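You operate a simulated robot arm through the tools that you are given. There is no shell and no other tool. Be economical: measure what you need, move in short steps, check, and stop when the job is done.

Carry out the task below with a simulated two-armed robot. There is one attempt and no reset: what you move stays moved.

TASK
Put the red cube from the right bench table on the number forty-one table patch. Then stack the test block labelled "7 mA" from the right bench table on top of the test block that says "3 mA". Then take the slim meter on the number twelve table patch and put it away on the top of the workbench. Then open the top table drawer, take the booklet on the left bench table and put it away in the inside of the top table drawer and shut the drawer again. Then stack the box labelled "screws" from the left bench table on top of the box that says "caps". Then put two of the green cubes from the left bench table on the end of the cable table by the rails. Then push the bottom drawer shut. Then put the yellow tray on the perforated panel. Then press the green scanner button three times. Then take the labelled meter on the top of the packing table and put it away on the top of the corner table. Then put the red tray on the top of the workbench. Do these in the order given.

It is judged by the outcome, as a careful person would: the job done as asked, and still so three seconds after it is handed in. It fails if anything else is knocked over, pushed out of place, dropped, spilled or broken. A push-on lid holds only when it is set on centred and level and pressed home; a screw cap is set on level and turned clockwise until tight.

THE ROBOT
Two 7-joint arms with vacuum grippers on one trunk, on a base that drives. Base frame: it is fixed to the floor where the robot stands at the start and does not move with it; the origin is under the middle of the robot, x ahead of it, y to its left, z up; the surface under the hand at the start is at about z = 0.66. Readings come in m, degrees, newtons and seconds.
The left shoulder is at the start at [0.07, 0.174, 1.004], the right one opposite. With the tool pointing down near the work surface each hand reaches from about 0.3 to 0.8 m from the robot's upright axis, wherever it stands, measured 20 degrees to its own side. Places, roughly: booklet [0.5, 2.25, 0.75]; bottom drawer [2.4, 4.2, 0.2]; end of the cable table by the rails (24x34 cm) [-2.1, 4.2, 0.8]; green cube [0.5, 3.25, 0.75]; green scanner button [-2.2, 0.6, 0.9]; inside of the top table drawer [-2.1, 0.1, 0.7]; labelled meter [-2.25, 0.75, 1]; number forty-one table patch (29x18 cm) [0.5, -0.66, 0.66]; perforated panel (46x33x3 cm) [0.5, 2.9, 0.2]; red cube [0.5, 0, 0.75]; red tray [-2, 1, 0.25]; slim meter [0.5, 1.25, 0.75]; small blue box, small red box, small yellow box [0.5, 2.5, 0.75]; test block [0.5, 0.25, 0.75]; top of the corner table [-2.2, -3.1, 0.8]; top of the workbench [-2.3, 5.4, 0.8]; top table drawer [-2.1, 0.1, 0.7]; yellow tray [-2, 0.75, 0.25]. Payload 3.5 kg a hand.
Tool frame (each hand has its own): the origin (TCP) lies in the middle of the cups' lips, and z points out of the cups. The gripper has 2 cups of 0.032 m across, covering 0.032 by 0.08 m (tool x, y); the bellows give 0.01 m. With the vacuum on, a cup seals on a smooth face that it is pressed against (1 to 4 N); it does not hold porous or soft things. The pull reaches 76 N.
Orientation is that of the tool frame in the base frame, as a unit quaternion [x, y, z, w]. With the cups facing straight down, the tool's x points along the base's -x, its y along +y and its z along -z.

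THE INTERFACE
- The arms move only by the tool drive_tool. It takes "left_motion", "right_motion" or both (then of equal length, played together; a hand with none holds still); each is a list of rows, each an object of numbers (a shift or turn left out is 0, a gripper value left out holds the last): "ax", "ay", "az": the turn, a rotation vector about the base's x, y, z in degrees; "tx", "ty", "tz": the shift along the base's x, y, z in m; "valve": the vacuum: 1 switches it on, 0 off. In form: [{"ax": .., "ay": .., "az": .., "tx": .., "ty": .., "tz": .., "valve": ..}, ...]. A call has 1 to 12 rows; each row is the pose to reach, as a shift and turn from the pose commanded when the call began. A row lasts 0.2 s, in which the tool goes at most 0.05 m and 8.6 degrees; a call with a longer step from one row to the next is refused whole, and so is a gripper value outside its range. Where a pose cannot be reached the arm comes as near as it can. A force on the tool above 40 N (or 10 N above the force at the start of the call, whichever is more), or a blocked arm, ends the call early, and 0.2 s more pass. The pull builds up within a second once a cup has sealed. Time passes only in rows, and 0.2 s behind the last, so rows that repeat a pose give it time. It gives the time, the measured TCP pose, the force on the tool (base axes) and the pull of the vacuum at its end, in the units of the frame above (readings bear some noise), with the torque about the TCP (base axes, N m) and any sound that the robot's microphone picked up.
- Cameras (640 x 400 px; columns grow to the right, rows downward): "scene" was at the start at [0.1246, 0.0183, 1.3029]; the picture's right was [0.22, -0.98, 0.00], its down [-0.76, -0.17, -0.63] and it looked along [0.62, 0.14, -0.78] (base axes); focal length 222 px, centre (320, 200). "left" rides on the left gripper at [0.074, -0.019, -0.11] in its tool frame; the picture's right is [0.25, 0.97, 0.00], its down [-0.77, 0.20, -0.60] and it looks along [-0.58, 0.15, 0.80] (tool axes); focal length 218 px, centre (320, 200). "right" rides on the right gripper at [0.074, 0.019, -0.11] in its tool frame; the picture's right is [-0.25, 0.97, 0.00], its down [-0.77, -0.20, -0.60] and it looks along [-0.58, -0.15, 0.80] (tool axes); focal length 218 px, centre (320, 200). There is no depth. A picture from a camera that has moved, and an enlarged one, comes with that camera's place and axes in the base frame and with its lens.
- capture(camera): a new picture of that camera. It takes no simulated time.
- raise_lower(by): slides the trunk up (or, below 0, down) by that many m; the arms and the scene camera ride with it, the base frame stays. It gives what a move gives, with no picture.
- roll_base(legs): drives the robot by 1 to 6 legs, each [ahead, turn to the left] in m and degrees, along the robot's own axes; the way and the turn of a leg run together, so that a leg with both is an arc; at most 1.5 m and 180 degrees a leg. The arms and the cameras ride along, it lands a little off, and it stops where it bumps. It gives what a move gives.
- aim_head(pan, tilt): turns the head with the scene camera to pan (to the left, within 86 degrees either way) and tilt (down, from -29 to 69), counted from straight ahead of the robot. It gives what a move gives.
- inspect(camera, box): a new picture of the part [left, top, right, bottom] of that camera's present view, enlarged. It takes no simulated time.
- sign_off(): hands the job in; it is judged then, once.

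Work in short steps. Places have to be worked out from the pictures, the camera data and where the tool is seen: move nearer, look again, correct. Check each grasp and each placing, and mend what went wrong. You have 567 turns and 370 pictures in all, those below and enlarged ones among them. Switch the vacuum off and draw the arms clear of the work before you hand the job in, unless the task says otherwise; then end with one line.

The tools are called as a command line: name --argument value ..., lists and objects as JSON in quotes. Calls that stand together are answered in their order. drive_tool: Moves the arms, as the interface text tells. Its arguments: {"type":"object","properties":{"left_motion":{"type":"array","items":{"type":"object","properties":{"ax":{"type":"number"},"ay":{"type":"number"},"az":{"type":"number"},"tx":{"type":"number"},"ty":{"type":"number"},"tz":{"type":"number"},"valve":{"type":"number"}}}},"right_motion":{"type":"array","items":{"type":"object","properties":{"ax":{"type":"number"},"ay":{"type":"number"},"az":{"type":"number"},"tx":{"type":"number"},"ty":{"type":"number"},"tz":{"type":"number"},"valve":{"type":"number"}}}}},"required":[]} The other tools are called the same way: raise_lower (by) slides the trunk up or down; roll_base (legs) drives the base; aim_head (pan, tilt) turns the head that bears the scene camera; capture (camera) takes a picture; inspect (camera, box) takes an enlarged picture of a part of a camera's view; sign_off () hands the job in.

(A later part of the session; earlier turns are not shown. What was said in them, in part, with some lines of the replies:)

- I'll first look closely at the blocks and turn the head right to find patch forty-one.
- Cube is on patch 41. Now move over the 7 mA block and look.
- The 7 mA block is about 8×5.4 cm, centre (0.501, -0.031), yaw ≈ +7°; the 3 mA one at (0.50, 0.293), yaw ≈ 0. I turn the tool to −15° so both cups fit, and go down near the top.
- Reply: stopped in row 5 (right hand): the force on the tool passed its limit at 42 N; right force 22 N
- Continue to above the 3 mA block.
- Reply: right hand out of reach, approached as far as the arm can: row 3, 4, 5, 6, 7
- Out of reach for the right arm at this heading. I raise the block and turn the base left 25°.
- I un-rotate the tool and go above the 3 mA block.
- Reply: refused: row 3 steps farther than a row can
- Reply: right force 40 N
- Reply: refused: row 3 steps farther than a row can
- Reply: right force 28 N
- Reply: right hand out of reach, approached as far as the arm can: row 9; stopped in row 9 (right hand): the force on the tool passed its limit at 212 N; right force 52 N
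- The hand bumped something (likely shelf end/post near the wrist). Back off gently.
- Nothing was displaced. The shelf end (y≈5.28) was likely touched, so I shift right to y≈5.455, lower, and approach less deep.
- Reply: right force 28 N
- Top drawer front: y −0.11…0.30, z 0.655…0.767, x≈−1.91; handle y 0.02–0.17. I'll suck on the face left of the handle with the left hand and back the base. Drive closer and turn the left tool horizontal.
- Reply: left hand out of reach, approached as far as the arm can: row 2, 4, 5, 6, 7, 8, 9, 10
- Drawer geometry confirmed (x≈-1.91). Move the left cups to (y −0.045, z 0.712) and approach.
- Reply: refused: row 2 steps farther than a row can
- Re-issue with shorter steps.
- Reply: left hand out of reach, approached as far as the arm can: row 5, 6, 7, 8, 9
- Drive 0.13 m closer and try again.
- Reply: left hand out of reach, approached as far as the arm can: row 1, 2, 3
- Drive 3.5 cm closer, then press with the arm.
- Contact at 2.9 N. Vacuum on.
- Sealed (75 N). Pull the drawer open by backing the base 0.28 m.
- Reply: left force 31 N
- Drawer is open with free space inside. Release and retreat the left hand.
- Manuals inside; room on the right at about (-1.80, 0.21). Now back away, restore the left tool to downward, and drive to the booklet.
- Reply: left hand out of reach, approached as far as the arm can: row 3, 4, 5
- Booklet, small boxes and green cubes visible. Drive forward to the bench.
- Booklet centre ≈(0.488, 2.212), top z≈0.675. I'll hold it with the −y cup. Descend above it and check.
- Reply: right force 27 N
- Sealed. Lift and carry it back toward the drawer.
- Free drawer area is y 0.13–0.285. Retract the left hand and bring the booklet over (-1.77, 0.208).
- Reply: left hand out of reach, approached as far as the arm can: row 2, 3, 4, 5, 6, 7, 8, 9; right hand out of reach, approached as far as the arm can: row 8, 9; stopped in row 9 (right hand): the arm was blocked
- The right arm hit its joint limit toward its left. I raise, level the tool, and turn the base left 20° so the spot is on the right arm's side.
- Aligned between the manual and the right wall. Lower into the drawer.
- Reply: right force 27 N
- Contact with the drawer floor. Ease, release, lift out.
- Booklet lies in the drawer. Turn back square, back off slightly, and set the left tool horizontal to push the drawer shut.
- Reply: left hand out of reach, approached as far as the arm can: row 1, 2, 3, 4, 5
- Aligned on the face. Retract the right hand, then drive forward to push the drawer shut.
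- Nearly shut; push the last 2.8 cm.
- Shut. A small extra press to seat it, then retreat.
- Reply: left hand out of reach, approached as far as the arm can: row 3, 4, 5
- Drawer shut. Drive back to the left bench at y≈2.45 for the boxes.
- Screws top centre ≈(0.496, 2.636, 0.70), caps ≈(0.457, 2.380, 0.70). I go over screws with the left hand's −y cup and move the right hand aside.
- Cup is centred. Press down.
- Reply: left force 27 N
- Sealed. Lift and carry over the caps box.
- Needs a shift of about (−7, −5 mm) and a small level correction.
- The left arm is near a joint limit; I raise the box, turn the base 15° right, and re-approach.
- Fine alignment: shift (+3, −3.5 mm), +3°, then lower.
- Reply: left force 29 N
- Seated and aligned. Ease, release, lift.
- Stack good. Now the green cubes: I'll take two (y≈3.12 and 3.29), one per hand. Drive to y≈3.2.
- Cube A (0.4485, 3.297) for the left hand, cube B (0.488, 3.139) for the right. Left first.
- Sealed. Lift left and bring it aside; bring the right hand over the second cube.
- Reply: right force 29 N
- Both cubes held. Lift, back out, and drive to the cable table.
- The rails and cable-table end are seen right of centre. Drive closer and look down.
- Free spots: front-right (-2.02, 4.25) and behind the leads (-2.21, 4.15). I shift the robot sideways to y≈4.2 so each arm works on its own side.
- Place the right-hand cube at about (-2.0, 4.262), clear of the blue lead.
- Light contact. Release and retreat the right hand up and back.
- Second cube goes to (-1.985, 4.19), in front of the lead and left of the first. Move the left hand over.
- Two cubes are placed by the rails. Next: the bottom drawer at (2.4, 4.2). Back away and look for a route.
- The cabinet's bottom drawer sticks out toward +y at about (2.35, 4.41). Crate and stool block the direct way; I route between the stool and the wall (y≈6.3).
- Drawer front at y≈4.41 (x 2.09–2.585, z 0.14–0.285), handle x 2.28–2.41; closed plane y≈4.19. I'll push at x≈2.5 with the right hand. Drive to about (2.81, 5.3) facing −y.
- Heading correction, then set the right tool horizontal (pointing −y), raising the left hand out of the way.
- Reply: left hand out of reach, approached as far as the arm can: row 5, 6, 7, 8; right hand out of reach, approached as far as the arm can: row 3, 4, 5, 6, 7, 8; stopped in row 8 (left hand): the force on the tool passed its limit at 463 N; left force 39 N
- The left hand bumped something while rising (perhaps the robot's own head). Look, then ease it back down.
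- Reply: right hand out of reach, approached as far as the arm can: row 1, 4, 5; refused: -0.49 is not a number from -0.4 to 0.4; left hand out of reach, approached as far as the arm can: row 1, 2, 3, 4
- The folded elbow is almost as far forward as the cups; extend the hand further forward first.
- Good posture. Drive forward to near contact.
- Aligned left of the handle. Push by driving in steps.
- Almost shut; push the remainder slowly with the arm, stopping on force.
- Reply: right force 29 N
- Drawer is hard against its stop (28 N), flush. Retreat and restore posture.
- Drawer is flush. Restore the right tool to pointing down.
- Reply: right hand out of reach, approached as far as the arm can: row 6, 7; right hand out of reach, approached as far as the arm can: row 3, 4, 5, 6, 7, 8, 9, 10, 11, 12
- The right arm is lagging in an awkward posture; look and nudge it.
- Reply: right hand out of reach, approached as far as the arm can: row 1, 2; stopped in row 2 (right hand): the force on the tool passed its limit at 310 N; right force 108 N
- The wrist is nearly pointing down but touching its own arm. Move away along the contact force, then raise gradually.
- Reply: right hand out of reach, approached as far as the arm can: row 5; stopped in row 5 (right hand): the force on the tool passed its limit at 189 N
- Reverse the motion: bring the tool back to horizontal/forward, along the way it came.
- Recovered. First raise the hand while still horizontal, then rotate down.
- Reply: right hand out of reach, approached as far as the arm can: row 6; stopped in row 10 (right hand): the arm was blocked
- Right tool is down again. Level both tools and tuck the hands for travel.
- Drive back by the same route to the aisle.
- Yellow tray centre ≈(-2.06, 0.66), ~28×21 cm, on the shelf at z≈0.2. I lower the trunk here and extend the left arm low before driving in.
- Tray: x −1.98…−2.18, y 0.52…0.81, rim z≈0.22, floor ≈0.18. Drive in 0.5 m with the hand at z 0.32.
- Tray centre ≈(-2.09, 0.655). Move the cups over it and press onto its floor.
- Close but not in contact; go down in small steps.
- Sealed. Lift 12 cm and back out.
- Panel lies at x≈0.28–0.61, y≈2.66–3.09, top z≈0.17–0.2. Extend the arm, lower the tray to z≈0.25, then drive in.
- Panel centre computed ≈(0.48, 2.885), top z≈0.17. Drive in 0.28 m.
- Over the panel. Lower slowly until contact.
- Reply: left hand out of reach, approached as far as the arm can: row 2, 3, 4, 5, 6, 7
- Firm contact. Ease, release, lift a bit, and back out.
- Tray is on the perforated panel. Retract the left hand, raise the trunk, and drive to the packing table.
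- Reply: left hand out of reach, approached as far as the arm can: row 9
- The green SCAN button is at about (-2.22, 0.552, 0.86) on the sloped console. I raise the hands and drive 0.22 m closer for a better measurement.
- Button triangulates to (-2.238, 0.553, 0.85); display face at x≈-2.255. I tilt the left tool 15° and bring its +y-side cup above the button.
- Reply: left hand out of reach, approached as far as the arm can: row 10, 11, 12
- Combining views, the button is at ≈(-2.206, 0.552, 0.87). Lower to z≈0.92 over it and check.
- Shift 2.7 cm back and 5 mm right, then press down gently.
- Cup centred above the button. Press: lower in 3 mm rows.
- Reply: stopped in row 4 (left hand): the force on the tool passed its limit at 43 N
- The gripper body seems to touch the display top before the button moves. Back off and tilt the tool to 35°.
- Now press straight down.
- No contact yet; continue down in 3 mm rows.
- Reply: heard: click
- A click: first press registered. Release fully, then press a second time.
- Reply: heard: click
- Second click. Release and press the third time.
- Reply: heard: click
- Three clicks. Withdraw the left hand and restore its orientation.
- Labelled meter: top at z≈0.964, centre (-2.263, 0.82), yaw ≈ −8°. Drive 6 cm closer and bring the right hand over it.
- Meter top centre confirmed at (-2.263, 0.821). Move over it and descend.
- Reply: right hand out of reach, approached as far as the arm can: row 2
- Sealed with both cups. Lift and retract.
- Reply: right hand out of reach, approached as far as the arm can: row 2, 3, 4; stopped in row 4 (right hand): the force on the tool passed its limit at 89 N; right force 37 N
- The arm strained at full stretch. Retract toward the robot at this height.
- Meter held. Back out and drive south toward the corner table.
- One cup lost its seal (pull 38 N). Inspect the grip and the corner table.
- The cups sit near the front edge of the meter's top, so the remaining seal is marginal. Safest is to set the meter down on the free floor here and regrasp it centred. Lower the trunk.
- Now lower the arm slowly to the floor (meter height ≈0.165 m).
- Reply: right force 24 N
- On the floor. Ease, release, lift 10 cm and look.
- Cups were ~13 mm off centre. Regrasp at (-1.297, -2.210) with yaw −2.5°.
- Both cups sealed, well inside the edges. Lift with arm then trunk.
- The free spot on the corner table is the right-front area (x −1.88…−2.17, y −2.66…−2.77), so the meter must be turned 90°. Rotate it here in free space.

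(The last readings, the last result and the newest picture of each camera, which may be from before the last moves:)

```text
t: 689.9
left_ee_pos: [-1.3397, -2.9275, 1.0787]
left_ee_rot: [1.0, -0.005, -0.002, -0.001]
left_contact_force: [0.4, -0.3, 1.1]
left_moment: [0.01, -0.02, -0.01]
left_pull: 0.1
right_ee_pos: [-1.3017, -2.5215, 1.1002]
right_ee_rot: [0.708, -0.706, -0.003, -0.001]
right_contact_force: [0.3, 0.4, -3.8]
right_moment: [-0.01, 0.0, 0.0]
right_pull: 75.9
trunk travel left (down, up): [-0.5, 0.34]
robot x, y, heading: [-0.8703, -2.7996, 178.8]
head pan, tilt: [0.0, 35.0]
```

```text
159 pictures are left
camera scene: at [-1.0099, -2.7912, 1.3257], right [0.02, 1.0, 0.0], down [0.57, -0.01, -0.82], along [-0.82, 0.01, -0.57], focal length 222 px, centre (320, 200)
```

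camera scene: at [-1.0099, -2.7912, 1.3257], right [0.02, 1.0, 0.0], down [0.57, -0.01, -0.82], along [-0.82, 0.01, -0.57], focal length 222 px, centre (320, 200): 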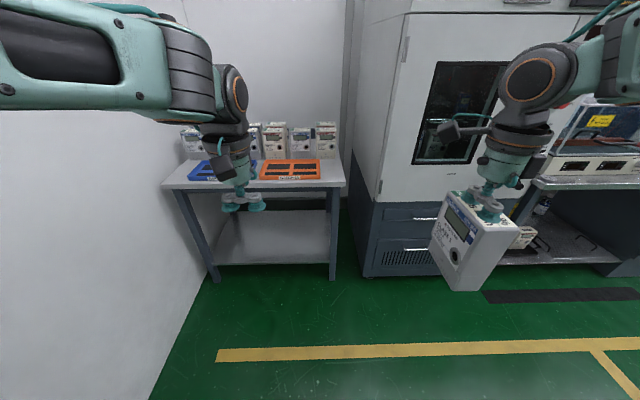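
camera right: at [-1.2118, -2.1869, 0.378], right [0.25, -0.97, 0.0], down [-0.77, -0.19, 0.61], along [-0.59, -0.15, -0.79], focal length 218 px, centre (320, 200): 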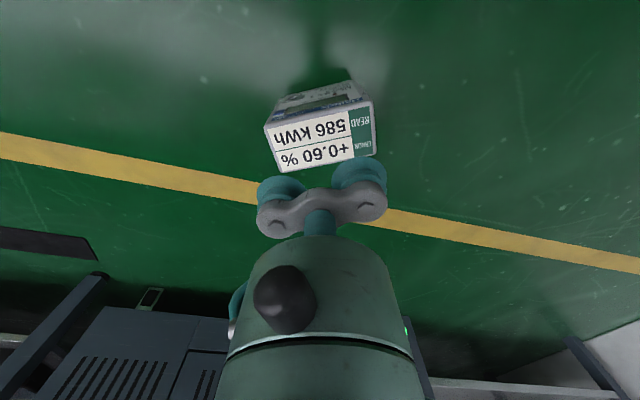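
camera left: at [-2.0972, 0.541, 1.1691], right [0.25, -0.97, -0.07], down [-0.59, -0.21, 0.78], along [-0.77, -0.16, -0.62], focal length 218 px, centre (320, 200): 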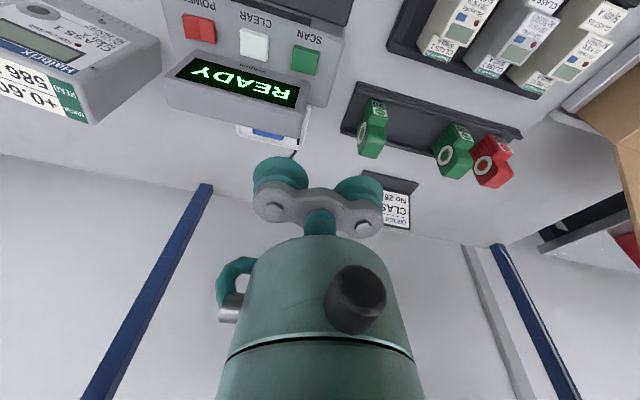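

Rotation done. Move the right hand to y≈−2.70, the left aside, then drive forward.

drive_tool --right_motion '[{"ty": -0.04}, {"ty": -0.08}, {"ty": -0.12}, {"ty": -0.16}, {"ty": -0.18}]' --left_motion '[{"ty": -0.03}, {"ty": -0.06}, {"ty": -0.09}, {"ty": -0.12}, {"ty": -0.14}]'

roll_base --legs '[[0.45, 1]]'

aim_head --pan 0 --tilt 45

capture --camera "scene"

```text
t: 691.1
left_ee_pos: [-1.3426, -3.0675, 1.0782]
left_ee_rot: [1.0, -0.004, -0.002, -0.001]
left_contact_force: [0.4, -0.4, -0.4]
left_moment: [0.04, 0.0, 0.02]
left_pull: 0.0
right_ee_pos: [-1.3135, -2.6928, 1.109]
right_ee_rot: [-0.702, 0.712, -0.015, -0.011]
right_contact_force: [-0.3, -0.1, -4.1]
right_moment: [0.03, -0.01, -0.01]
right_pull: 75.6
right hand out of reach, approached as far as the arm can: row 3, 4, 5
trunk travel left (down, up): [-0.5, 0.34]
robot x, y, heading: [-0.8723, -2.7949, 179.2]
head pan, tilt: [0.0, 35.0]
```

```text
t: 693.8
left_ee_pos: [-1.7857, -3.0791, 1.0784]
left_ee_rot: [1.0, 0.011, -0.002, -0.002]
left_contact_force: [0.2, -0.2, -0.3]
left_moment: [0.01, -0.04, 0.02]
left_pull: 0.0
right_ee_pos: [-1.7655, -2.7072, 1.1122]
right_ee_rot: [0.715, -0.699, 0.013, 0.012]
right_contact_force: [-0.5, -0.4, -4.3]
right_moment: [-0.01, -0.01, 0.01]
right_pull: 75.0
trunk travel left (down, up): [-0.5, 0.34]
robot x, y, heading: [-1.321, -2.7932, -179.1]
head pan, tilt: [0.0, 35.0]
```

```text
t: 694.6
left_ee_pos: [-1.7864, -3.0797, 1.0778]
left_ee_rot: [1.0, 0.01, -0.001, -0.001]
left_contact_force: [0.0, 0.4, 0.1]
left_moment: [-0.02, 0.02, 0.0]
left_pull: 0.0
right_ee_pos: [-1.7655, -2.7047, 1.114]
right_ee_rot: [0.716, -0.698, 0.014, 0.014]
right_contact_force: [0.6, -0.2, -3.2]
right_moment: [-0.06, -0.01, 0.0]
right_pull: 75.8
trunk travel left (down, up): [-0.5, 0.34]
robot x, y, heading: [-1.3225, -2.7932, -179.1]
head pan, tilt: [0.0, 45.0]
```

```text
158 pictures are left
camera scene: at [-1.4539, -2.7932, 1.3109], right [-0.01, 1.0, 0.0], down [0.71, 0.01, -0.71], along [-0.71, -0.01, -0.71], focal length 222 px, centre (320, 200)
```

scene: 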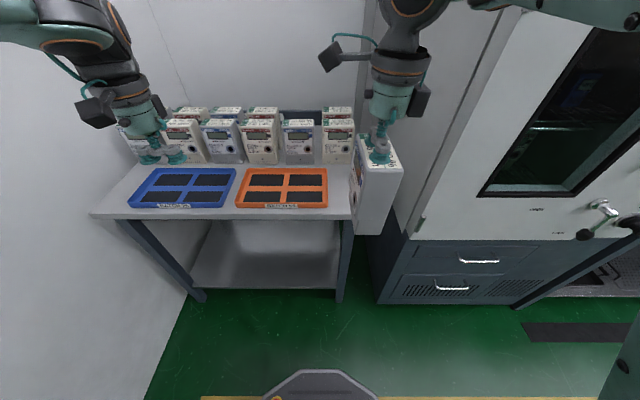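

inspect --camera "scene" --box '[220, 90, 420, 250]'

capture --camera "right"

```text
2.50 times, centred on (320, 170) of scene
camera zoom: at [-1.4539, -2.7932, 1.3109], right [-0.01, 1.0, 0.0], down [0.71, 0.01, -0.71], along [-0.71, -0.01, -0.71], focal length 554 px, centre (320, 275)
```

zoom: 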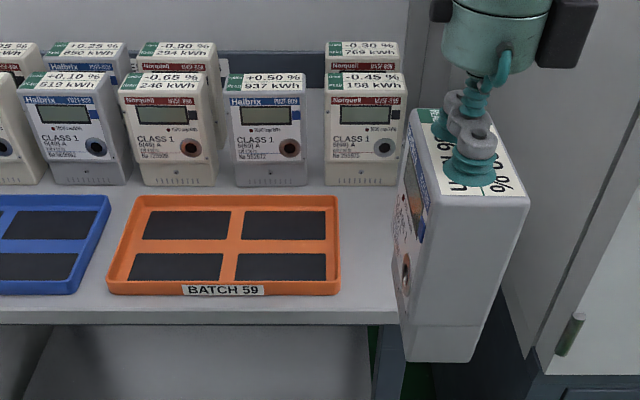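

```text
156 pictures are left
camera right: at [-1.783, -2.7755, 1.2273], right [-0.97, 0.23, -0.01], down [0.18, 0.8, 0.57], along [0.14, 0.56, -0.82], focal length 218 px, centre (320, 200)
```

right: 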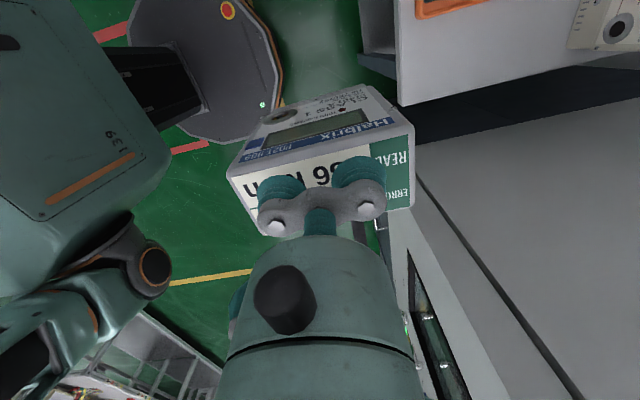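

Free strip is y −2.775…−2.655; target TCP (-2.03, −2.713). Extend forward at height, correcting the 2° tilt.

drive_tool --right_motion '[{"tx": -0.04}, {"tx": -0.08, "ax": 1}, {"tx": -0.12, "ax": 2.3}, {"tx": -0.16, "ax": 2.3}, {"tx": -0.2, "ax": 2.3}, {"tx": -0.24, "ty": -0.008, "ax": 2.3}, {"tx": -0.265, "ty": -0.008, "ax": 2.3}, {"tx": -0.265, "ty": -0.008, "tz": -0.03, "ax": 2.3}, {"tx": -0.265, "ty": -0.008, "tz": -0.06, "ax": 2.3}, {"tx": -0.265, "ty": -0.008, "tz": -0.06, "ax": 2.3}]'

capture --camera "scene"

capture --camera "right"

```text
t: 696.8
left_ee_pos: [-1.7849, -3.0795, 1.0772]
left_ee_rot: [1.0, 0.01, -0.002, -0.002]
left_contact_force: [0.6, -0.2, 0.2]
left_moment: [0.0, 0.05, 0.01]
left_pull: 0.0
right_ee_pos: [-2.0239, -2.7141, 1.0511]
right_ee_rot: [0.715, -0.699, -0.002, -0.002]
right_contact_force: [0.1, -0.5, -3.5]
right_moment: [-0.02, -0.04, -0.03]
right_pull: 75.7
right hand out of reach, approached as far as the arm can: row 6, 7, 8, 9, 10
trunk travel left (down, up): [-0.5, 0.34]
robot x, y, heading: [-1.3204, -2.793, -179.2]
head pan, tilt: [0.0, 45.0]
```

```text
155 pictures are left
camera scene: at [-1.4532, -2.7933, 1.3109], right [-0.01, 1.0, 0.0], down [0.71, 0.01, -0.71], along [-0.71, -0.01, -0.71], focal length 222 px, centre (320, 200)
```

scene: 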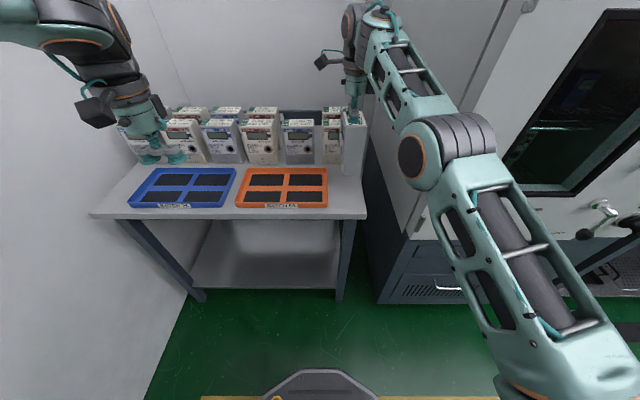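

```text
154 pictures are left
camera right: at [-2.042, -2.7885, 1.1612], right [-0.97, 0.23, 0.0], down [0.18, 0.77, 0.61], along [0.14, 0.59, -0.79], focal length 218 px, centre (320, 200)
```

right: 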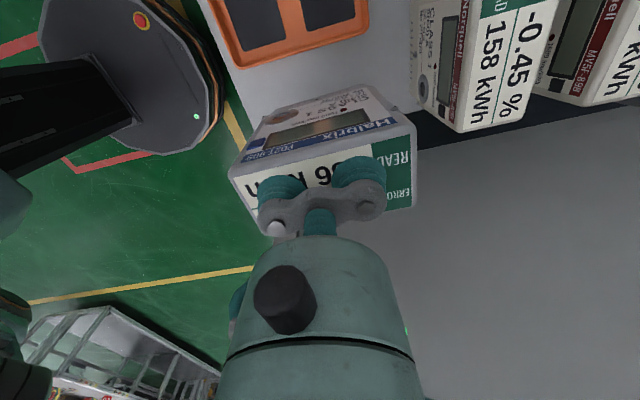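

Well positioned. Lower onto the table.

drive_tool --right_motion '[{"tx": 0.006, "tz": -0.03}, {"tx": 0.006, "tz": -0.055}, {"tx": 0.006, "tz": -0.07}, {"tx": 0.006, "tz": -0.078}, {"tx": 0.006, "tz": -0.083}, {"tx": 0.006, "tz": -0.083}]'

inspect --camera "scene" --box '[280, 90, 400, 240]'

inspect --camera "right" --box '[180, 0, 500, 240]'

```text
t: 698.2
left_ee_pos: [-1.7854, -3.0795, 1.0765]
left_ee_rot: [1.0, 0.009, -0.002, -0.002]
left_contact_force: [-0.2, -0.1, 0.8]
left_moment: [0.01, 0.0, 0.01]
left_pull: 0.1
right_ee_pos: [-2.0196, -2.7163, 0.9685]
right_ee_rot: [0.716, -0.698, -0.002, -0.002]
right_contact_force: [0.6, 0.0, -4.5]
right_moment: [-0.02, -0.02, -0.02]
right_pull: 75.2
trunk travel left (down, up): [-0.5, 0.34]
robot x, y, heading: [-1.3229, -2.794, -179.5]
head pan, tilt: [0.0, 45.0]
```

```text
2.67 times, centred on (340, 165) of scene
camera zoom: at [-1.4539, -2.7933, 1.3108], right [-0.01, 1.0, 0.0], down [0.71, 0.01, -0.71], along [-0.71, -0.01, -0.71], focal length 591 px, centre (267, 293)
```

zoom: 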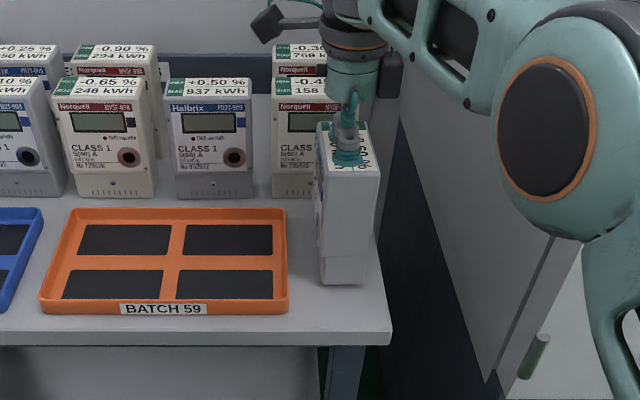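

```text
1.67 times, centred on (340, 120) of right
camera zoom: at [-2.037, -2.7902, 1.08], right [-0.97, 0.23, 0.0], down [0.18, 0.77, 0.61], along [0.14, 0.59, -0.79], focal length 364 px, centre (287, 333)
```

zoom: 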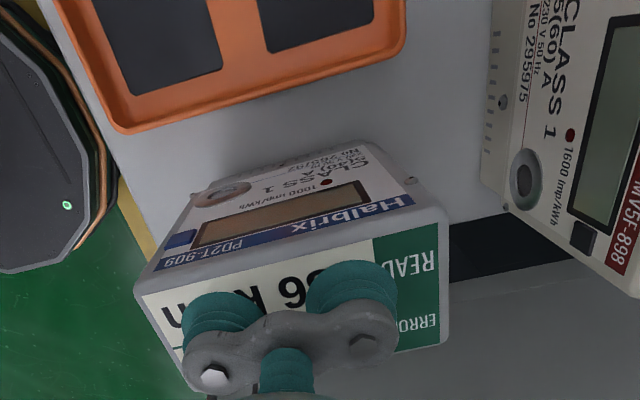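

drive_tool --right_motion '[{"ty": -0.005}, {"ty": -0.009, "tz": -0.002}, {"ty": -0.009, "tz": -0.005}, {"ty": -0.009, "tz": -0.008}, {"ty": -0.009, "tz": -0.01}, {"ty": -0.009, "tz": -0.01}]'

```text
t: 699.6
left_ee_pos: [-1.784, -3.079, 1.0779]
left_ee_rot: [1.0, 0.009, -0.003, -0.002]
left_contact_force: [0.1, -0.2, 0.3]
left_moment: [-0.03, 0.0, -0.01]
left_pull: 0.1
right_ee_pos: [-2.0188, -2.7228, 0.9615]
right_ee_rot: [0.716, -0.698, -0.004, 0.0]
right_contact_force: [-4.3, -0.6, 16.2]
right_moment: [-0.16, -0.16, -0.1]
right_pull: 75.1
trunk travel left (down, up): [-0.5, 0.34]
robot x, y, heading: [-1.323, -2.7935, -179.7]
head pan, tilt: [0.0, 45.0]
```

Seated. Ease, release, lift 5 cm, retract.

drive_tool --right_motion '[{"tz": 0.002}, {"tz": 0.002, "valve": 0}, {"tz": 0.002}, {"tz": 0.002}, {"tz": 0.008}, {"tz": 0.03}, {"tz": 0.06}, {"tz": 0.06, "tx": 0.04}, {"tz": 0.07, "tx": 0.08}, {"tz": 0.08, "tx": 0.12}, {"tz": 0.1, "tx": 0.16}, {"tz": 0.12, "tx": 0.2}]'

inspect --camera "scene" --box '[260, 90, 400, 240]'

```text
t: 702.2
left_ee_pos: [-1.785, -3.0787, 1.0789]
left_ee_rot: [1.0, 0.01, -0.003, -0.001]
left_contact_force: [-0.2, 0.4, 0.0]
left_moment: [-0.01, 0.0, -0.01]
left_pull: 0.2
right_ee_pos: [-1.8179, -2.7219, 1.0763]
right_ee_rot: [0.717, -0.698, -0.002, -0.001]
right_contact_force: [0.6, 0.5, 0.1]
right_moment: [-0.02, 0.03, 0.02]
right_pull: 0.0
trunk travel left (down, up): [-0.5, 0.34]
robot x, y, heading: [-1.3237, -2.7933, -179.3]
head pan, tilt: [0.0, 45.0]
```

```text
2.67 times, centred on (330, 165) of scene
camera zoom: at [-1.4519, -2.7927, 1.311], right [-0.01, 1.0, 0.0], down [0.71, 0.01, -0.71], along [-0.71, -0.01, -0.71], focal length 591 px, centre (293, 293)
```

zoom: 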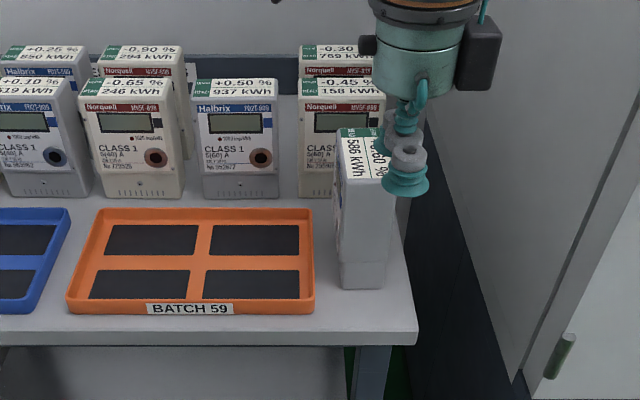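

The meter stands on the corner table. Back out, untwist the right tool, and drive to the red tray.

roll_base --legs '[[-0.5, 0]]'

drive_tool --right_motion '[{"ty": 0.03, "az": 8}, {"ty": 0.06, "az": 16}, {"ty": 0.09, "az": 24}, {"ty": 0.12, "az": 32}, {"ty": 0.15, "az": 40}, {"ty": 0.18, "az": 48}, {"ty": 0.18, "az": 56}, {"ty": 0.18, "az": 64}, {"ty": 0.18, "az": 72}, {"ty": 0.18, "az": 80}, {"ty": 0.18, "az": 88}, {"ty": 0.18, "az": 88}]'

roll_base --legs '[[0, -90.5], [1.3, 0], [1.3, 0], [1.3, 0]]'

```text
t: 705.1
left_ee_pos: [-1.2787, -3.0729, 1.0774]
left_ee_rot: [1.0, 0.007, -0.002, -0.001]
left_contact_force: [0.7, 0.3, 0.3]
left_moment: [-0.01, 0.01, 0.01]
left_pull: 0.1
right_ee_pos: [-1.3113, -2.7145, 1.0757]
right_ee_rot: [0.714, -0.7, -0.002, -0.002]
right_contact_force: [0.0, -0.2, 0.0]
right_moment: [0.03, 0.02, -0.01]
right_pull: 0.1
trunk travel left (down, up): [-0.5, 0.34]
robot x, y, heading: [-0.816, -2.7891, -179.8]
head pan, tilt: [0.0, 45.0]
```

```text
t: 707.7
left_ee_pos: [-1.2795, -3.0723, 1.0781]
left_ee_rot: [1.0, 0.007, -0.002, -0.002]
left_contact_force: [-0.4, -0.4, -0.1]
left_moment: [0.01, 0.01, 0.02]
left_pull: 0.1
right_ee_pos: [-1.3111, -2.5365, 1.0767]
right_ee_rot: [1.0, -0.006, -0.002, 0.0]
right_contact_force: [1.2, 0.4, -0.3]
right_moment: [0.0, -0.03, -0.03]
right_pull: 0.1
trunk travel left (down, up): [-0.5, 0.34]
robot x, y, heading: [-0.8115, -2.7899, -179.6]
head pan, tilt: [0.0, 45.0]
```

```text
t: 730.6
left_ee_pos: [-1.16, 1.6517, 1.0776]
left_ee_rot: [-0.706, 0.708, 0.0, 0.002]
left_contact_force: [0.0, 0.0, 0.0]
left_moment: [0.0, 0.02, 0.01]
left_pull: 0.0
right_ee_pos: [-0.6231, 1.6751, 1.0745]
right_ee_rot: [-0.695, 0.719, 0.001, 0.002]
right_contact_force: [-0.1, 0.2, 0.0]
right_moment: [0.02, 0.05, -0.02]
right_pull: 0.0
trunk travel left (down, up): [-0.5, 0.34]
robot x, y, heading: [-0.8811, 1.1828, 89.5]
head pan, tilt: [0.0, 45.0]
```

roll_base --legs '[[0, 90]]'

raise_lower --by -0.4

raise_lower --by -0.09

aim_head --pan 0 --tilt 40

capture --camera "scene"

```text
t: 734.9
left_ee_pos: [-1.3486, 0.8981, 1.0772]
left_ee_rot: [1.0, 0.009, -0.002, -0.002]
left_contact_force: [-0.4, 0.5, -0.4]
left_moment: [-0.01, -0.01, 0.05]
left_pull: 0.1
right_ee_pos: [-1.381, 1.435, 1.0752]
right_ee_rot: [1.0, -0.006, -0.003, 0.0]
right_contact_force: [0.2, 0.5, 0.0]
right_moment: [0.01, 0.03, 0.02]
right_pull: 0.0
trunk travel left (down, up): [-0.5, 0.34]
robot x, y, heading: [-0.8844, 1.1843, -179.5]
head pan, tilt: [0.0, 45.0]
```

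```text
t: 738.8
left_ee_pos: [-1.3473, 0.8997, 0.6786]
left_ee_rot: [1.0, 0.009, -0.002, -0.001]
left_contact_force: [0.8, 0.0, 0.8]
left_moment: [0.04, 0.01, -0.01]
left_pull: 0.0
right_ee_pos: [-1.3815, 1.4349, 0.6749]
right_ee_rot: [1.0, -0.006, -0.003, 0.0]
right_contact_force: [0.2, 0.4, 0.4]
right_moment: [0.01, -0.02, 0.0]
right_pull: 0.0
trunk travel left (down, up): [-0.1, 0.74]
robot x, y, heading: [-0.8848, 1.1833, -179.6]
head pan, tilt: [0.0, 45.0]
```

```text
t: 740.0
left_ee_pos: [-1.3483, 0.8979, 0.5891]
left_ee_rot: [1.0, 0.009, -0.002, -0.001]
left_contact_force: [-0.1, 0.0, 0.5]
left_moment: [-0.01, 0.01, 0.03]
left_pull: 0.0
right_ee_pos: [-1.3811, 1.4351, 0.5856]
right_ee_rot: [1.0, -0.006, -0.002, 0.0]
right_contact_force: [0.0, 0.0, 0.0]
right_moment: [-0.05, -0.01, 0.0]
right_pull: 0.0
trunk travel left (down, up): [-0.01, 0.83]
robot x, y, heading: [-0.8868, 1.1841, -179.5]
head pan, tilt: [0.0, 45.0]
```

```text
t: 740.7
left_ee_pos: [-1.3479, 0.8988, 0.5877]
left_ee_rot: [1.0, 0.009, -0.001, -0.002]
left_contact_force: [-0.3, 0.8, -0.4]
left_moment: [0.03, -0.02, 0.01]
left_pull: 0.0
right_ee_pos: [-1.3807, 1.435, 0.5856]
right_ee_rot: [1.0, -0.006, -0.004, -0.001]
right_contact_force: [-0.7, -0.5, -0.6]
right_moment: [0.02, 0.0, -0.02]
right_pull: 0.0
trunk travel left (down, up): [-0.01, 0.83]
robot x, y, heading: [-0.8837, 1.1812, -179.2]
head pan, tilt: [0.0, 40.0]
```

```text
150 pictures are left
camera scene: at [-1.0194, 1.1834, 0.8281], right [-0.01, 1.0, 0.0], down [0.64, 0.01, -0.77], along [-0.77, -0.01, -0.64], focal length 222 px, centre (320, 200)
```

scene: 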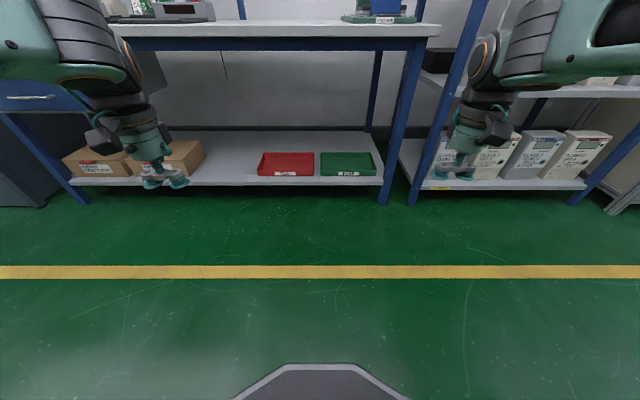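

Red tray centre ≈(-2.09, 0.974). Extend the left arm low and retract the right a bit.

drive_tool --left_motion '[{"tx": -0.02, "ty": 0.01, "tz": -0.03}, {"tx": -0.05, "ty": 0.02, "tz": -0.06}, {"tx": -0.08, "ty": 0.03, "tz": -0.09}, {"tx": -0.11, "ty": 0.04, "tz": -0.12}, {"tx": -0.14, "ty": 0.05, "tz": -0.15}, {"tx": -0.17, "ty": 0.06, "tz": -0.18}, {"tx": -0.2, "ty": 0.07, "tz": -0.21}, {"tx": -0.22, "ty": 0.075, "tz": -0.24}, {"tx": -0.235, "ty": 0.075, "tz": -0.268}, {"tx": -0.235, "ty": 0.075, "tz": -0.268}]' --right_motion '[{"tx": 0.03}, {"tx": 0.06}, {"tx": 0.08}, {"tx": 0.1}, {"tx": 0.1}, {"tx": 0.1}, {"tx": 0.1}, {"tx": 0.1}, {"tx": 0.1}, {"tx": 0.1}]'

roll_base --legs '[[0.3, 0]]'

capture --camera "scene"

```text
t: 742.9
left_ee_pos: [-1.5846, 0.9739, 0.3187]
left_ee_rot: [1.0, 0.009, -0.002, -0.001]
left_contact_force: [-0.3, 0.5, -0.2]
left_moment: [0.01, -0.04, 0.02]
left_pull: 0.1
right_ee_pos: [-1.2828, 1.4343, 0.5856]
right_ee_rot: [1.0, -0.005, -0.003, 0.0]
right_contact_force: [0.1, 0.2, 0.3]
right_moment: [-0.01, 0.0, -0.02]
right_pull: 0.1
trunk travel left (down, up): [-0.01, 0.83]
robot x, y, heading: [-0.8832, 1.1822, -179.3]
head pan, tilt: [0.0, 40.0]
```

```text
t: 744.9
left_ee_pos: [-1.8764, 0.9727, 0.3195]
left_ee_rot: [1.0, 0.008, -0.002, 0.0]
left_contact_force: [-0.5, 0.0, -0.1]
left_moment: [-0.02, 0.0, -0.01]
left_pull: 0.1
right_ee_pos: [-1.5738, 1.4337, 0.5859]
right_ee_rot: [1.0, -0.007, -0.003, 0.001]
right_contact_force: [1.0, 0.2, -0.8]
right_moment: [-0.01, -0.03, -0.01]
right_pull: 0.1
trunk travel left (down, up): [-0.01, 0.83]
robot x, y, heading: [-1.1769, 1.1804, -179.7]
head pan, tilt: [0.0, 40.0]
```

```text
149 pictures are left
camera scene: at [-1.3117, 1.1816, 0.8281], right [-0.01, 1.0, 0.0], down [0.64, 0.0, -0.77], along [-0.77, -0.01, -0.64], focal length 222 px, centre (320, 200)
```

scene: 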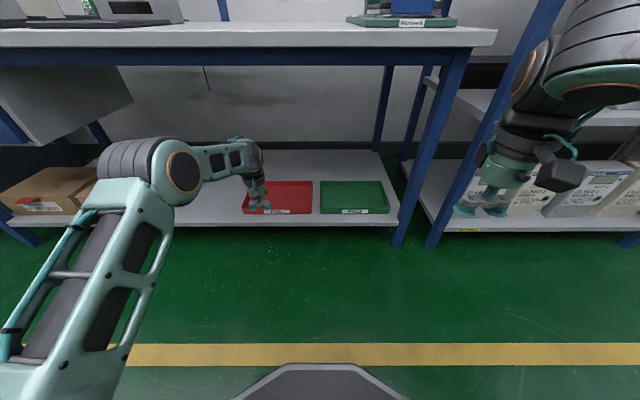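

roll_base --legs '[[0.18, 0]]'

capture --camera "left"

capture --camera "scene"

```text
t: 746.4
left_ee_pos: [-2.057, 0.9761, 0.319]
left_ee_rot: [1.0, 0.004, -0.002, -0.001]
left_contact_force: [-0.1, -0.4, 0.1]
left_moment: [0.01, 0.02, -0.01]
left_pull: 0.1
right_ee_pos: [-1.7523, 1.4338, 0.5852]
right_ee_rot: [1.0, -0.01, -0.003, 0.0]
right_contact_force: [-0.4, -0.8, 0.1]
right_moment: [-0.03, 0.03, -0.04]
right_pull: 0.0
trunk travel left (down, up): [-0.01, 0.83]
robot x, y, heading: [-1.3585, 1.1826, -179.8]
head pan, tilt: [0.0, 40.0]
```

```text
148 pictures are left
camera left: at [-1.9832, 0.9951, 0.4288], right [0.26, -0.96, 0.0], down [-0.77, -0.21, 0.61], along [-0.59, -0.16, -0.8], focal length 218 px, centre (320, 200)
```

left: 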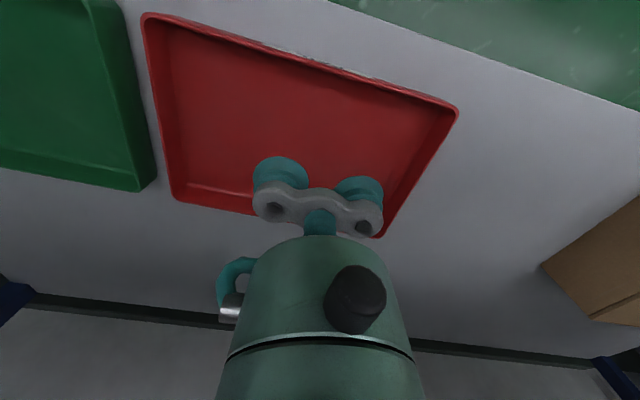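

```text
147 pictures are left
camera scene: at [-1.4906, 1.1816, 0.8281], right [0.0, 1.0, 0.0], down [0.64, 0.0, -0.77], along [-0.77, 0.0, -0.64], focal length 222 px, centre (320, 200)
```

scene: 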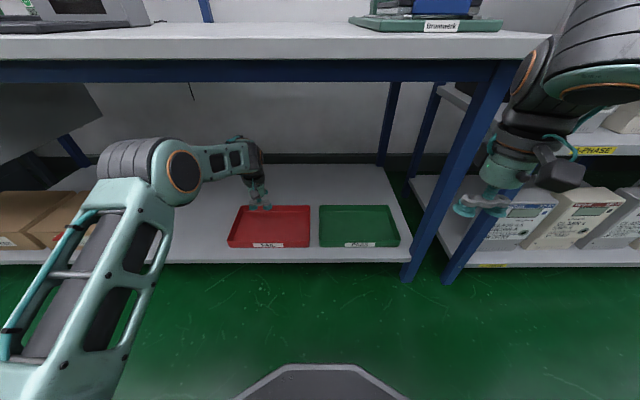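

Tray centre ≈(-2.093, 0.988). Move over and press onto the floor.

drive_tool --left_motion '[{"tx": -0.036, "ty": 0.012}, {"tx": -0.036, "ty": 0.012, "tz": -0.04}, {"tx": -0.036, "ty": 0.012, "tz": -0.08}, {"tx": -0.036, "ty": 0.012, "tz": -0.12}, {"tx": -0.036, "ty": 0.012, "tz": -0.138, "valve": 1}, {"tx": -0.036, "ty": 0.012, "tz": -0.144}, {"tx": -0.036, "ty": 0.012, "tz": -0.149}, {"tx": -0.036, "ty": 0.012, "tz": -0.153}, {"tx": -0.036, "ty": 0.012, "tz": -0.153}, {"tx": -0.036, "ty": 0.012, "tz": -0.153}]'

```text
t: 748.6
left_ee_pos: [-2.093, 0.9875, 0.1653]
left_ee_rot: [1.0, 0.005, -0.002, -0.001]
left_contact_force: [-0.4, 0.2, 1.3]
left_moment: [-0.17, -0.13, -0.07]
left_pull: 75.5
right_ee_pos: [-1.7528, 1.4348, 0.5857]
right_ee_rot: [1.0, -0.01, -0.002, -0.001]
right_contact_force: [0.1, -0.3, 0.7]
right_moment: [0.01, -0.02, 0.01]
right_pull: 0.0
trunk travel left (down, up): [-0.01, 0.83]
robot x, y, heading: [-1.3559, 1.1796, -179.5]
head pan, tilt: [0.0, 40.0]
```

Sealed. Lift and back out.

drive_tool --left_motion '[{"tz": 0.03}, {"tz": 0.06}, {"tz": 0.09}, {"tz": 0.12}, {"tz": 0.14}, {"tz": 0.14}]'

roll_base --legs '[[-0.5, 0]]'

drive_tool --left_motion '[{"tx": 0.04, "tz": 0.03}, {"tx": 0.08, "tz": 0.06}, {"tx": 0.12, "tz": 0.09}, {"tx": 0.15, "tz": 0.12}, {"tx": 0.18, "tz": 0.15}, {"tx": 0.2, "tz": 0.18}, {"tx": 0.22, "tz": 0.21}]'

raise_lower --by 0.4

raise_lower --by 0.09

capture --camera "scene"

```text
t: 750.0
left_ee_pos: [-2.0882, 0.9917, 0.3049]
left_ee_rot: [1.0, 0.006, -0.001, -0.001]
left_contact_force: [0.6, 0.2, -3.1]
left_moment: [0.02, -0.04, 0.03]
left_pull: 75.3
right_ee_pos: [-1.7518, 1.4346, 0.5844]
right_ee_rot: [1.0, -0.009, -0.002, 0.0]
right_contact_force: [0.3, 0.3, 0.1]
right_moment: [-0.03, -0.02, 0.0]
right_pull: 0.1
trunk travel left (down, up): [-0.01, 0.83]
robot x, y, heading: [-1.357, 1.1776, -179.9]
head pan, tilt: [0.0, 40.0]
```

```text
t: 753.0
left_ee_pos: [-1.5818, 0.9966, 0.3039]
left_ee_rot: [1.0, 0.002, -0.001, -0.001]
left_contact_force: [0.5, 0.2, -3.8]
left_moment: [0.0, -0.07, -0.04]
left_pull: 75.2
right_ee_pos: [-1.241, 1.4364, 0.5855]
right_ee_rot: [1.0, -0.013, -0.003, 0.0]
right_contact_force: [-0.7, -0.6, 1.4]
right_moment: [0.0, -0.02, 0.01]
right_pull: 0.1
trunk travel left (down, up): [-0.01, 0.83]
robot x, y, heading: [-0.8476, 1.1812, 179.5]
head pan, tilt: [0.0, 40.0]
```

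```text
t: 754.5
left_ee_pos: [-1.3641, 0.9943, 0.5139]
left_ee_rot: [1.0, 0.001, -0.001, -0.001]
left_contact_force: [-0.5, 0.8, -3.7]
left_moment: [0.01, -0.07, -0.01]
left_pull: 75.3
right_ee_pos: [-1.2422, 1.4372, 0.5848]
right_ee_rot: [1.0, -0.014, -0.002, 0.0]
right_contact_force: [0.4, -0.2, 0.0]
right_moment: [0.02, 0.01, -0.04]
right_pull: 0.1
trunk travel left (down, up): [-0.01, 0.83]
robot x, y, heading: [-0.8484, 1.1775, 179.9]
head pan, tilt: [0.0, 40.0]
```

```text
t: 758.4
left_ee_pos: [-1.3656, 0.9948, 0.9142]
left_ee_rot: [1.0, 0.002, -0.002, 0.0]
left_contact_force: [-0.4, -0.3, -2.6]
left_moment: [0.0, -0.04, 0.0]
left_pull: 75.1
right_ee_pos: [-1.2421, 1.4366, 0.984]
right_ee_rot: [1.0, -0.014, -0.003, 0.0]
right_contact_force: [0.6, 0.1, -0.2]
right_moment: [0.01, -0.02, -0.02]
right_pull: 0.1
trunk travel left (down, up): [-0.41, 0.43]
robot x, y, heading: [-0.8501, 1.1788, 179.7]
head pan, tilt: [0.0, 40.0]
```

```text
t: 759.6
left_ee_pos: [-1.3659, 0.9945, 1.0034]
left_ee_rot: [1.0, 0.002, -0.001, -0.001]
left_contact_force: [-0.7, 1.2, -3.4]
left_moment: [0.02, -0.08, 0.05]
left_pull: 75.3
right_ee_pos: [-1.2419, 1.4366, 1.0752]
right_ee_rot: [1.0, -0.014, -0.004, 0.0]
right_contact_force: [0.4, 0.9, 0.3]
right_moment: [-0.01, 0.01, 0.02]
right_pull: 0.0
trunk travel left (down, up): [-0.5, 0.34]
robot x, y, heading: [-0.8464, 1.1786, 179.5]
head pan, tilt: [0.0, 40.0]
```

```text
146 pictures are left
camera scene: at [-0.9826, 1.1815, 1.318], right [0.01, 1.0, 0.0], down [0.64, 0.0, -0.77], along [-0.77, 0.0, -0.64], focal length 222 px, centre (320, 200)
```

scene: 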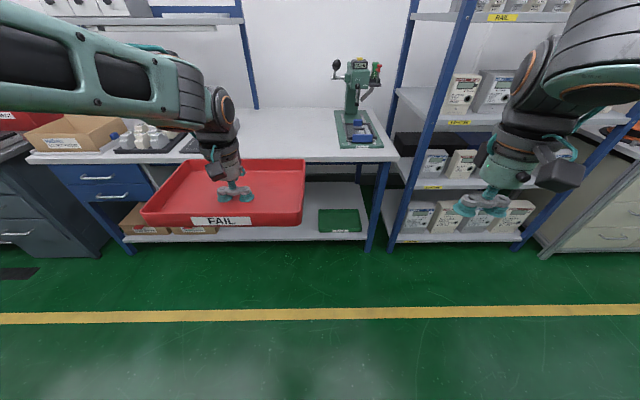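

Red tray held level. Drive up the aisle to the workbench.

roll_base --legs '[[0, -89.5], [1.45, 0], [1.45, 0]]'

roll_base --legs '[[1.45, 0], [0, 90]]'

aim_head --pan 0 --tilt 35

capture --camera "scene"

```text
t: 777.4
left_ee_pos: [-1.1538, 4.5927, 1.0032]
left_ee_rot: [0.724, -0.69, 0.0, -0.002]
left_contact_force: [-0.4, 0.4, -3.3]
left_moment: [-0.06, 0.03, 0.0]
left_pull: 75.6
right_ee_pos: [-0.708, 4.4883, 1.0749]
right_ee_rot: [0.713, -0.701, -0.002, -0.001]
right_contact_force: [0.2, -0.8, -0.3]
right_moment: [-0.02, -0.01, 0.01]
right_pull: 0.1
trunk travel left (down, up): [-0.5, 0.34]
robot x, y, heading: [-0.9468, 4.0823, 92.1]
head pan, tilt: [0.0, 40.0]
```

```text
t: 788.6
left_ee_pos: [-1.5193, 5.3502, 1.0043]
left_ee_rot: [0.999, 0.036, -0.002, -0.001]
left_contact_force: [-0.2, 0.2, -2.9]
left_moment: [0.01, -0.06, 0.0]
left_pull: 75.2
right_ee_pos: [-1.4274, 5.7986, 1.0756]
right_ee_rot: [1.0, 0.022, -0.002, 0.0]
right_contact_force: [-0.3, 0.7, 0.1]
right_moment: [0.01, 0.05, 0.0]
right_pull: 0.1
trunk travel left (down, up): [-0.5, 0.34]
robot x, y, heading: [-1.015, 5.5707, -176.6]
head pan, tilt: [0.0, 40.0]
```

```text
t: 789.2
left_ee_pos: [-1.5197, 5.3505, 1.0037]
left_ee_rot: [0.999, 0.036, -0.001, -0.001]
left_contact_force: [0.9, 0.1, -3.5]
left_moment: [-0.01, -0.05, 0.01]
left_pull: 75.5
right_ee_pos: [-1.4287, 5.7987, 1.0749]
right_ee_rot: [1.0, 0.021, -0.002, 0.001]
right_contact_force: [-0.4, 1.5, 0.5]
right_moment: [-0.04, 0.01, 0.02]
right_pull: 0.1
trunk travel left (down, up): [-0.5, 0.34]
robot x, y, heading: [-1.0204, 5.5714, -176.5]
head pan, tilt: [0.0, 35.0]
```

```text
145 pictures are left
camera scene: at [-1.1539, 5.5624, 1.3256], right [-0.06, 1.0, 0.0], down [0.57, 0.04, -0.82], along [-0.82, -0.05, -0.57], focal length 222 px, centre (320, 200)
```

scene: 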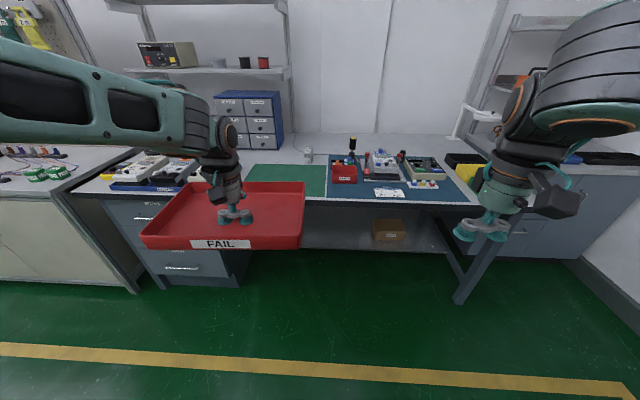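

The green mat (x −1.92…−2.21, y 5.12…5.54) is free; the slim meter stands behind it. Square up and approach.

roll_base --legs '[[0, -3.4], [0.4, 0]]'

aim_head --pan 5 --tilt 45

capture --camera "scene"

```text
t: 792.1
left_ee_pos: [-1.9214, 5.3803, 1.003]
left_ee_rot: [1.0, 0.006, -0.002, -0.001]
left_contact_force: [-0.7, 1.0, -3.3]
left_moment: [0.0, -0.06, 0.02]
left_pull: 75.5
right_ee_pos: [-1.8029, 5.8234, 1.0761]
right_ee_rot: [1.0, -0.01, -0.002, 0.0]
right_contact_force: [-0.2, -0.1, 0.1]
right_moment: [0.01, -0.01, -0.02]
right_pull: 0.0
trunk travel left (down, up): [-0.5, 0.34]
robot x, y, heading: [-1.4031, 5.5683, -179.7]
head pan, tilt: [0.0, 35.0]
```

```text
t: 792.8
left_ee_pos: [-1.9211, 5.3803, 1.0031]
left_ee_rot: [1.0, 0.005, -0.002, -0.001]
left_contact_force: [0.6, 0.1, -2.8]
left_moment: [-0.01, -0.01, 0.01]
left_pull: 75.4
right_ee_pos: [-1.8014, 5.8219, 1.0759]
right_ee_rot: [1.0, -0.009, -0.003, 0.0]
right_contact_force: [-0.6, 0.2, -0.1]
right_moment: [0.01, 0.02, -0.04]
right_pull: 0.0
trunk travel left (down, up): [-0.5, 0.34]
robot x, y, heading: [-1.4024, 5.5709, -179.8]
head pan, tilt: [5.0, 45.0]
```

```text
144 pictures are left
camera scene: at [-1.536, 5.5624, 1.3109], right [-0.09, 1.0, 0.0], down [0.7, 0.06, -0.71], along [-0.7, -0.06, -0.71], focal length 222 px, centre (320, 200)
```

scene: 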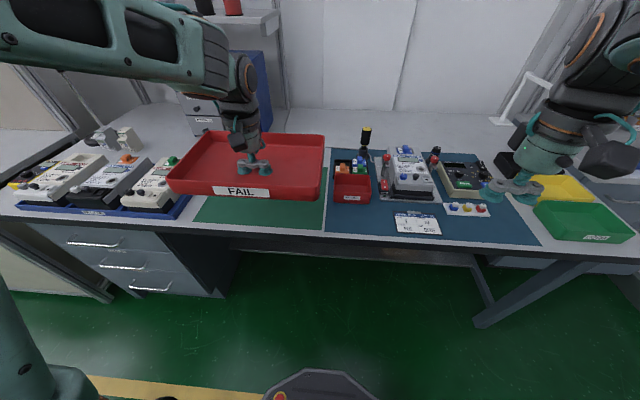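

Move to (-2.046, 5.335) and lower toward the mat.

drive_tool --left_motion '[{"tx": -0.04, "ty": -0.015}, {"tx": -0.08, "ty": -0.03}, {"tx": -0.125, "ty": -0.045}, {"tx": -0.125, "ty": -0.045, "tz": -0.04}, {"tx": -0.125, "ty": -0.045, "tz": -0.08}, {"tx": -0.125, "ty": -0.045, "tz": -0.12}, {"tx": -0.125, "ty": -0.045, "tz": -0.15}, {"tx": -0.125, "ty": -0.045, "tz": -0.15}]'

capture --camera "scene"

capture --camera "left"

```text
t: 794.6
left_ee_pos: [-2.0475, 5.3332, 0.8546]
left_ee_rot: [1.0, 0.006, -0.002, -0.001]
left_contact_force: [0.1, -0.3, -3.3]
left_moment: [-0.01, -0.05, 0.03]
left_pull: 75.7
right_ee_pos: [-1.802, 5.8218, 1.0752]
right_ee_rot: [1.0, -0.009, -0.004, 0.001]
right_contact_force: [0.5, 0.1, 0.6]
right_moment: [-0.01, -0.02, -0.01]
right_pull: 0.0
trunk travel left (down, up): [-0.5, 0.34]
robot x, y, heading: [-1.4038, 5.5714, -180.0]
head pan, tilt: [5.0, 45.0]
```

```text
143 pictures are left
camera scene: at [-1.5357, 5.5625, 1.3109], right [-0.09, 1.0, 0.0], down [0.7, 0.06, -0.71], along [-0.7, -0.06, -0.71], focal length 222 px, centre (320, 200)
```

scene: 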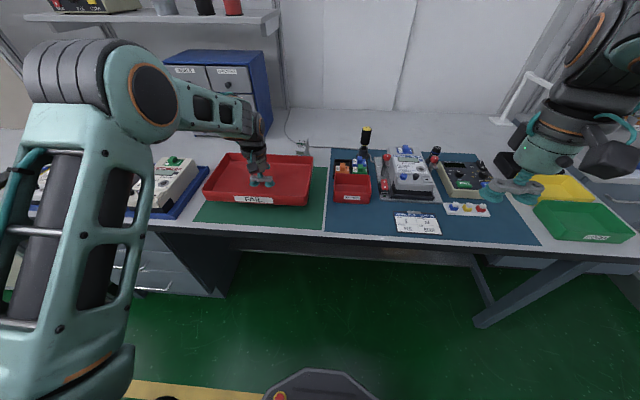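

```text
142 pictures are left
camera left: at [-1.9727, 5.3525, 0.9646], right [0.27, -0.96, 0.0], down [-0.77, -0.21, 0.61], along [-0.59, -0.16, -0.8], focal length 218 px, centre (320, 200)
```

left: 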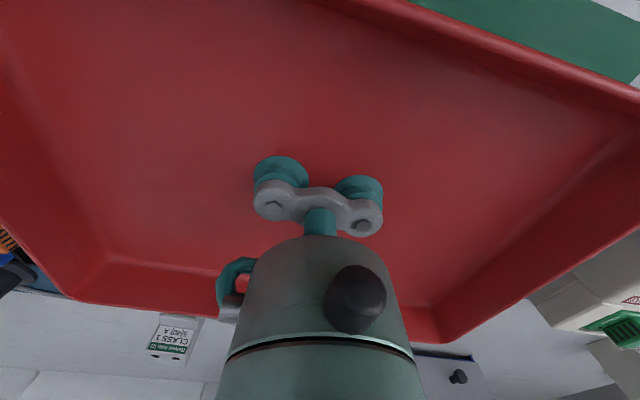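

drive_tool --left_motion '[{"tz": -0.015}, {"tz": -0.027}, {"tz": -0.034}, {"tz": -0.039}, {"tz": -0.043}, {"tz": -0.043}]'

```text
t: 796.0
left_ee_pos: [-2.0465, 5.335, 0.8104]
left_ee_rot: [1.0, 0.006, -0.001, -0.001]
left_contact_force: [0.0, 0.9, -3.7]
left_moment: [0.02, -0.04, 0.0]
left_pull: 75.7
right_ee_pos: [-1.8015, 5.8219, 1.075]
right_ee_rot: [1.0, -0.009, -0.003, 0.0]
right_contact_force: [0.9, -0.4, -0.2]
right_moment: [-0.01, -0.01, 0.01]
right_pull: 0.0
trunk travel left (down, up): [-0.5, 0.34]
robot x, y, heading: [-1.4046, 5.5685, -179.7]
head pan, tilt: [5.0, 45.0]
```

drive_tool --left_motion '[{"tz": -0.003}, {"tz": -0.006}, {"tz": -0.009}, {"tz": -0.012}, {"tz": -0.012}]'

```text
t: 797.2
left_ee_pos: [-2.0469, 5.3359, 0.8039]
left_ee_rot: [1.0, 0.007, -0.009, -0.001]
left_contact_force: [1.8, -0.9, 16.2]
left_moment: [0.27, -0.42, -0.06]
left_pull: 76.4
right_ee_pos: [-1.7999, 5.823, 1.0764]
right_ee_rot: [1.0, -0.008, -0.004, 0.001]
right_contact_force: [0.4, 0.0, -0.6]
right_moment: [0.0, -0.01, 0.02]
right_pull: 0.1
trunk travel left (down, up): [-0.5, 0.34]
robot x, y, heading: [-1.4055, 5.5708, -179.6]
head pan, tilt: [5.0, 45.0]
stopped in row 5 (left hand): the force on the tool passed its limit at 42 N (the readings are from after the stop); the commanded pose is now the measured one
```

On the mat. Ease, release, lift and retract.

drive_tool --left_motion '[{"tz": 0.002}, {"tz": 0.003, "valve": 0}, {"tz": 0.003}, {"tz": 0.003}, {"tz": 0.008}, {"tz": 0.03}, {"tz": 0.07}, {"tz": 0.11}, {"tz": 0.15}, {"tz": 0.19, "tx": 0.03}, {"tz": 0.22, "tx": 0.07}, {"tz": 0.22, "tx": 0.11}]'

capture --camera "scene"

```text
t: 799.8
left_ee_pos: [-1.9335, 5.3337, 1.0227]
left_ee_rot: [1.0, 0.007, -0.006, -0.001]
left_contact_force: [0.1, -0.5, 0.2]
left_moment: [0.01, 0.01, 0.0]
left_pull: 0.1
right_ee_pos: [-1.8003, 5.8235, 1.0751]
right_ee_rot: [1.0, -0.008, -0.004, 0.0]
right_contact_force: [1.2, 0.5, -0.5]
right_moment: [0.01, 0.05, -0.01]
right_pull: 0.1
trunk travel left (down, up): [-0.5, 0.34]
robot x, y, heading: [-1.407, 5.5694, -179.7]
head pan, tilt: [5.0, 45.0]
```

```text
141 pictures are left
camera scene: at [-1.5342, 5.5622, 1.311], right [-0.09, 1.0, 0.0], down [0.7, 0.06, -0.71], along [-0.71, -0.06, -0.71], focal length 222 px, centre (320, 200)
```

scene: 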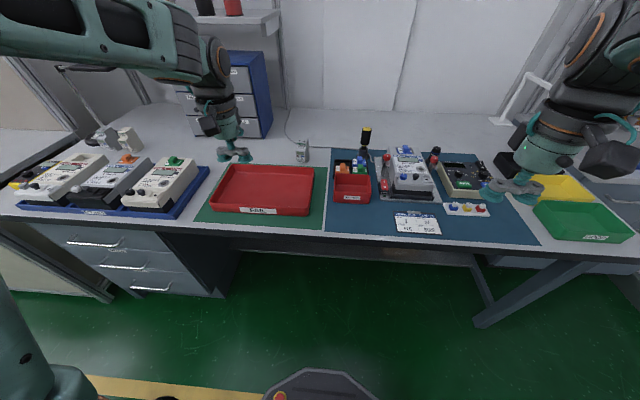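

Everything is placed. Back the robot clear of the bench and take a last look.

roll_base --legs '[[-0.5, 0]]'

capture --camera "scene"

```text
t: 802.8
left_ee_pos: [-1.4265, 5.3362, 1.0216]
left_ee_rot: [1.0, 0.004, -0.007, -0.001]
left_contact_force: [0.0, 0.3, 0.8]
left_moment: [-0.02, 0.05, -0.04]
left_pull: 0.2
right_ee_pos: [-1.2914, 5.8234, 1.0756]
right_ee_rot: [1.0, -0.01, -0.003, 0.0]
right_contact_force: [0.8, -0.2, 0.5]
right_moment: [-0.01, 0.01, -0.02]
right_pull: 0.1
trunk travel left (down, up): [-0.5, 0.34]
robot x, y, heading: [-0.8923, 5.5655, 180.0]
head pan, tilt: [5.0, 45.0]
```

```text
140 pictures are left
camera scene: at [-1.0255, 5.5633, 1.3109], right [-0.09, 1.0, 0.0], down [0.7, 0.06, -0.71], along [-0.7, -0.06, -0.71], focal length 222 px, centre (320, 200)
```

scene: 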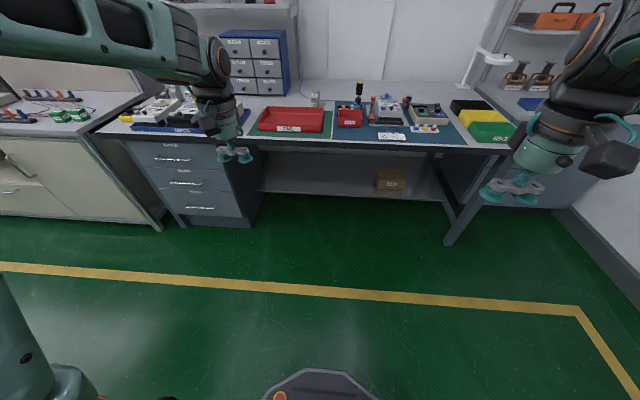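

All tasks are done, vacuum is off, and the arms are clear; handing in.

sign_off

```text
The job is handed in.
```

I finished all eleven steps in the order given and handed the job in, with the vacuum off and the arms clear. On the way, the labelled meter lost one of its two suction seals, so I set it down on the floor and picked it up again before placing it on the corner table.
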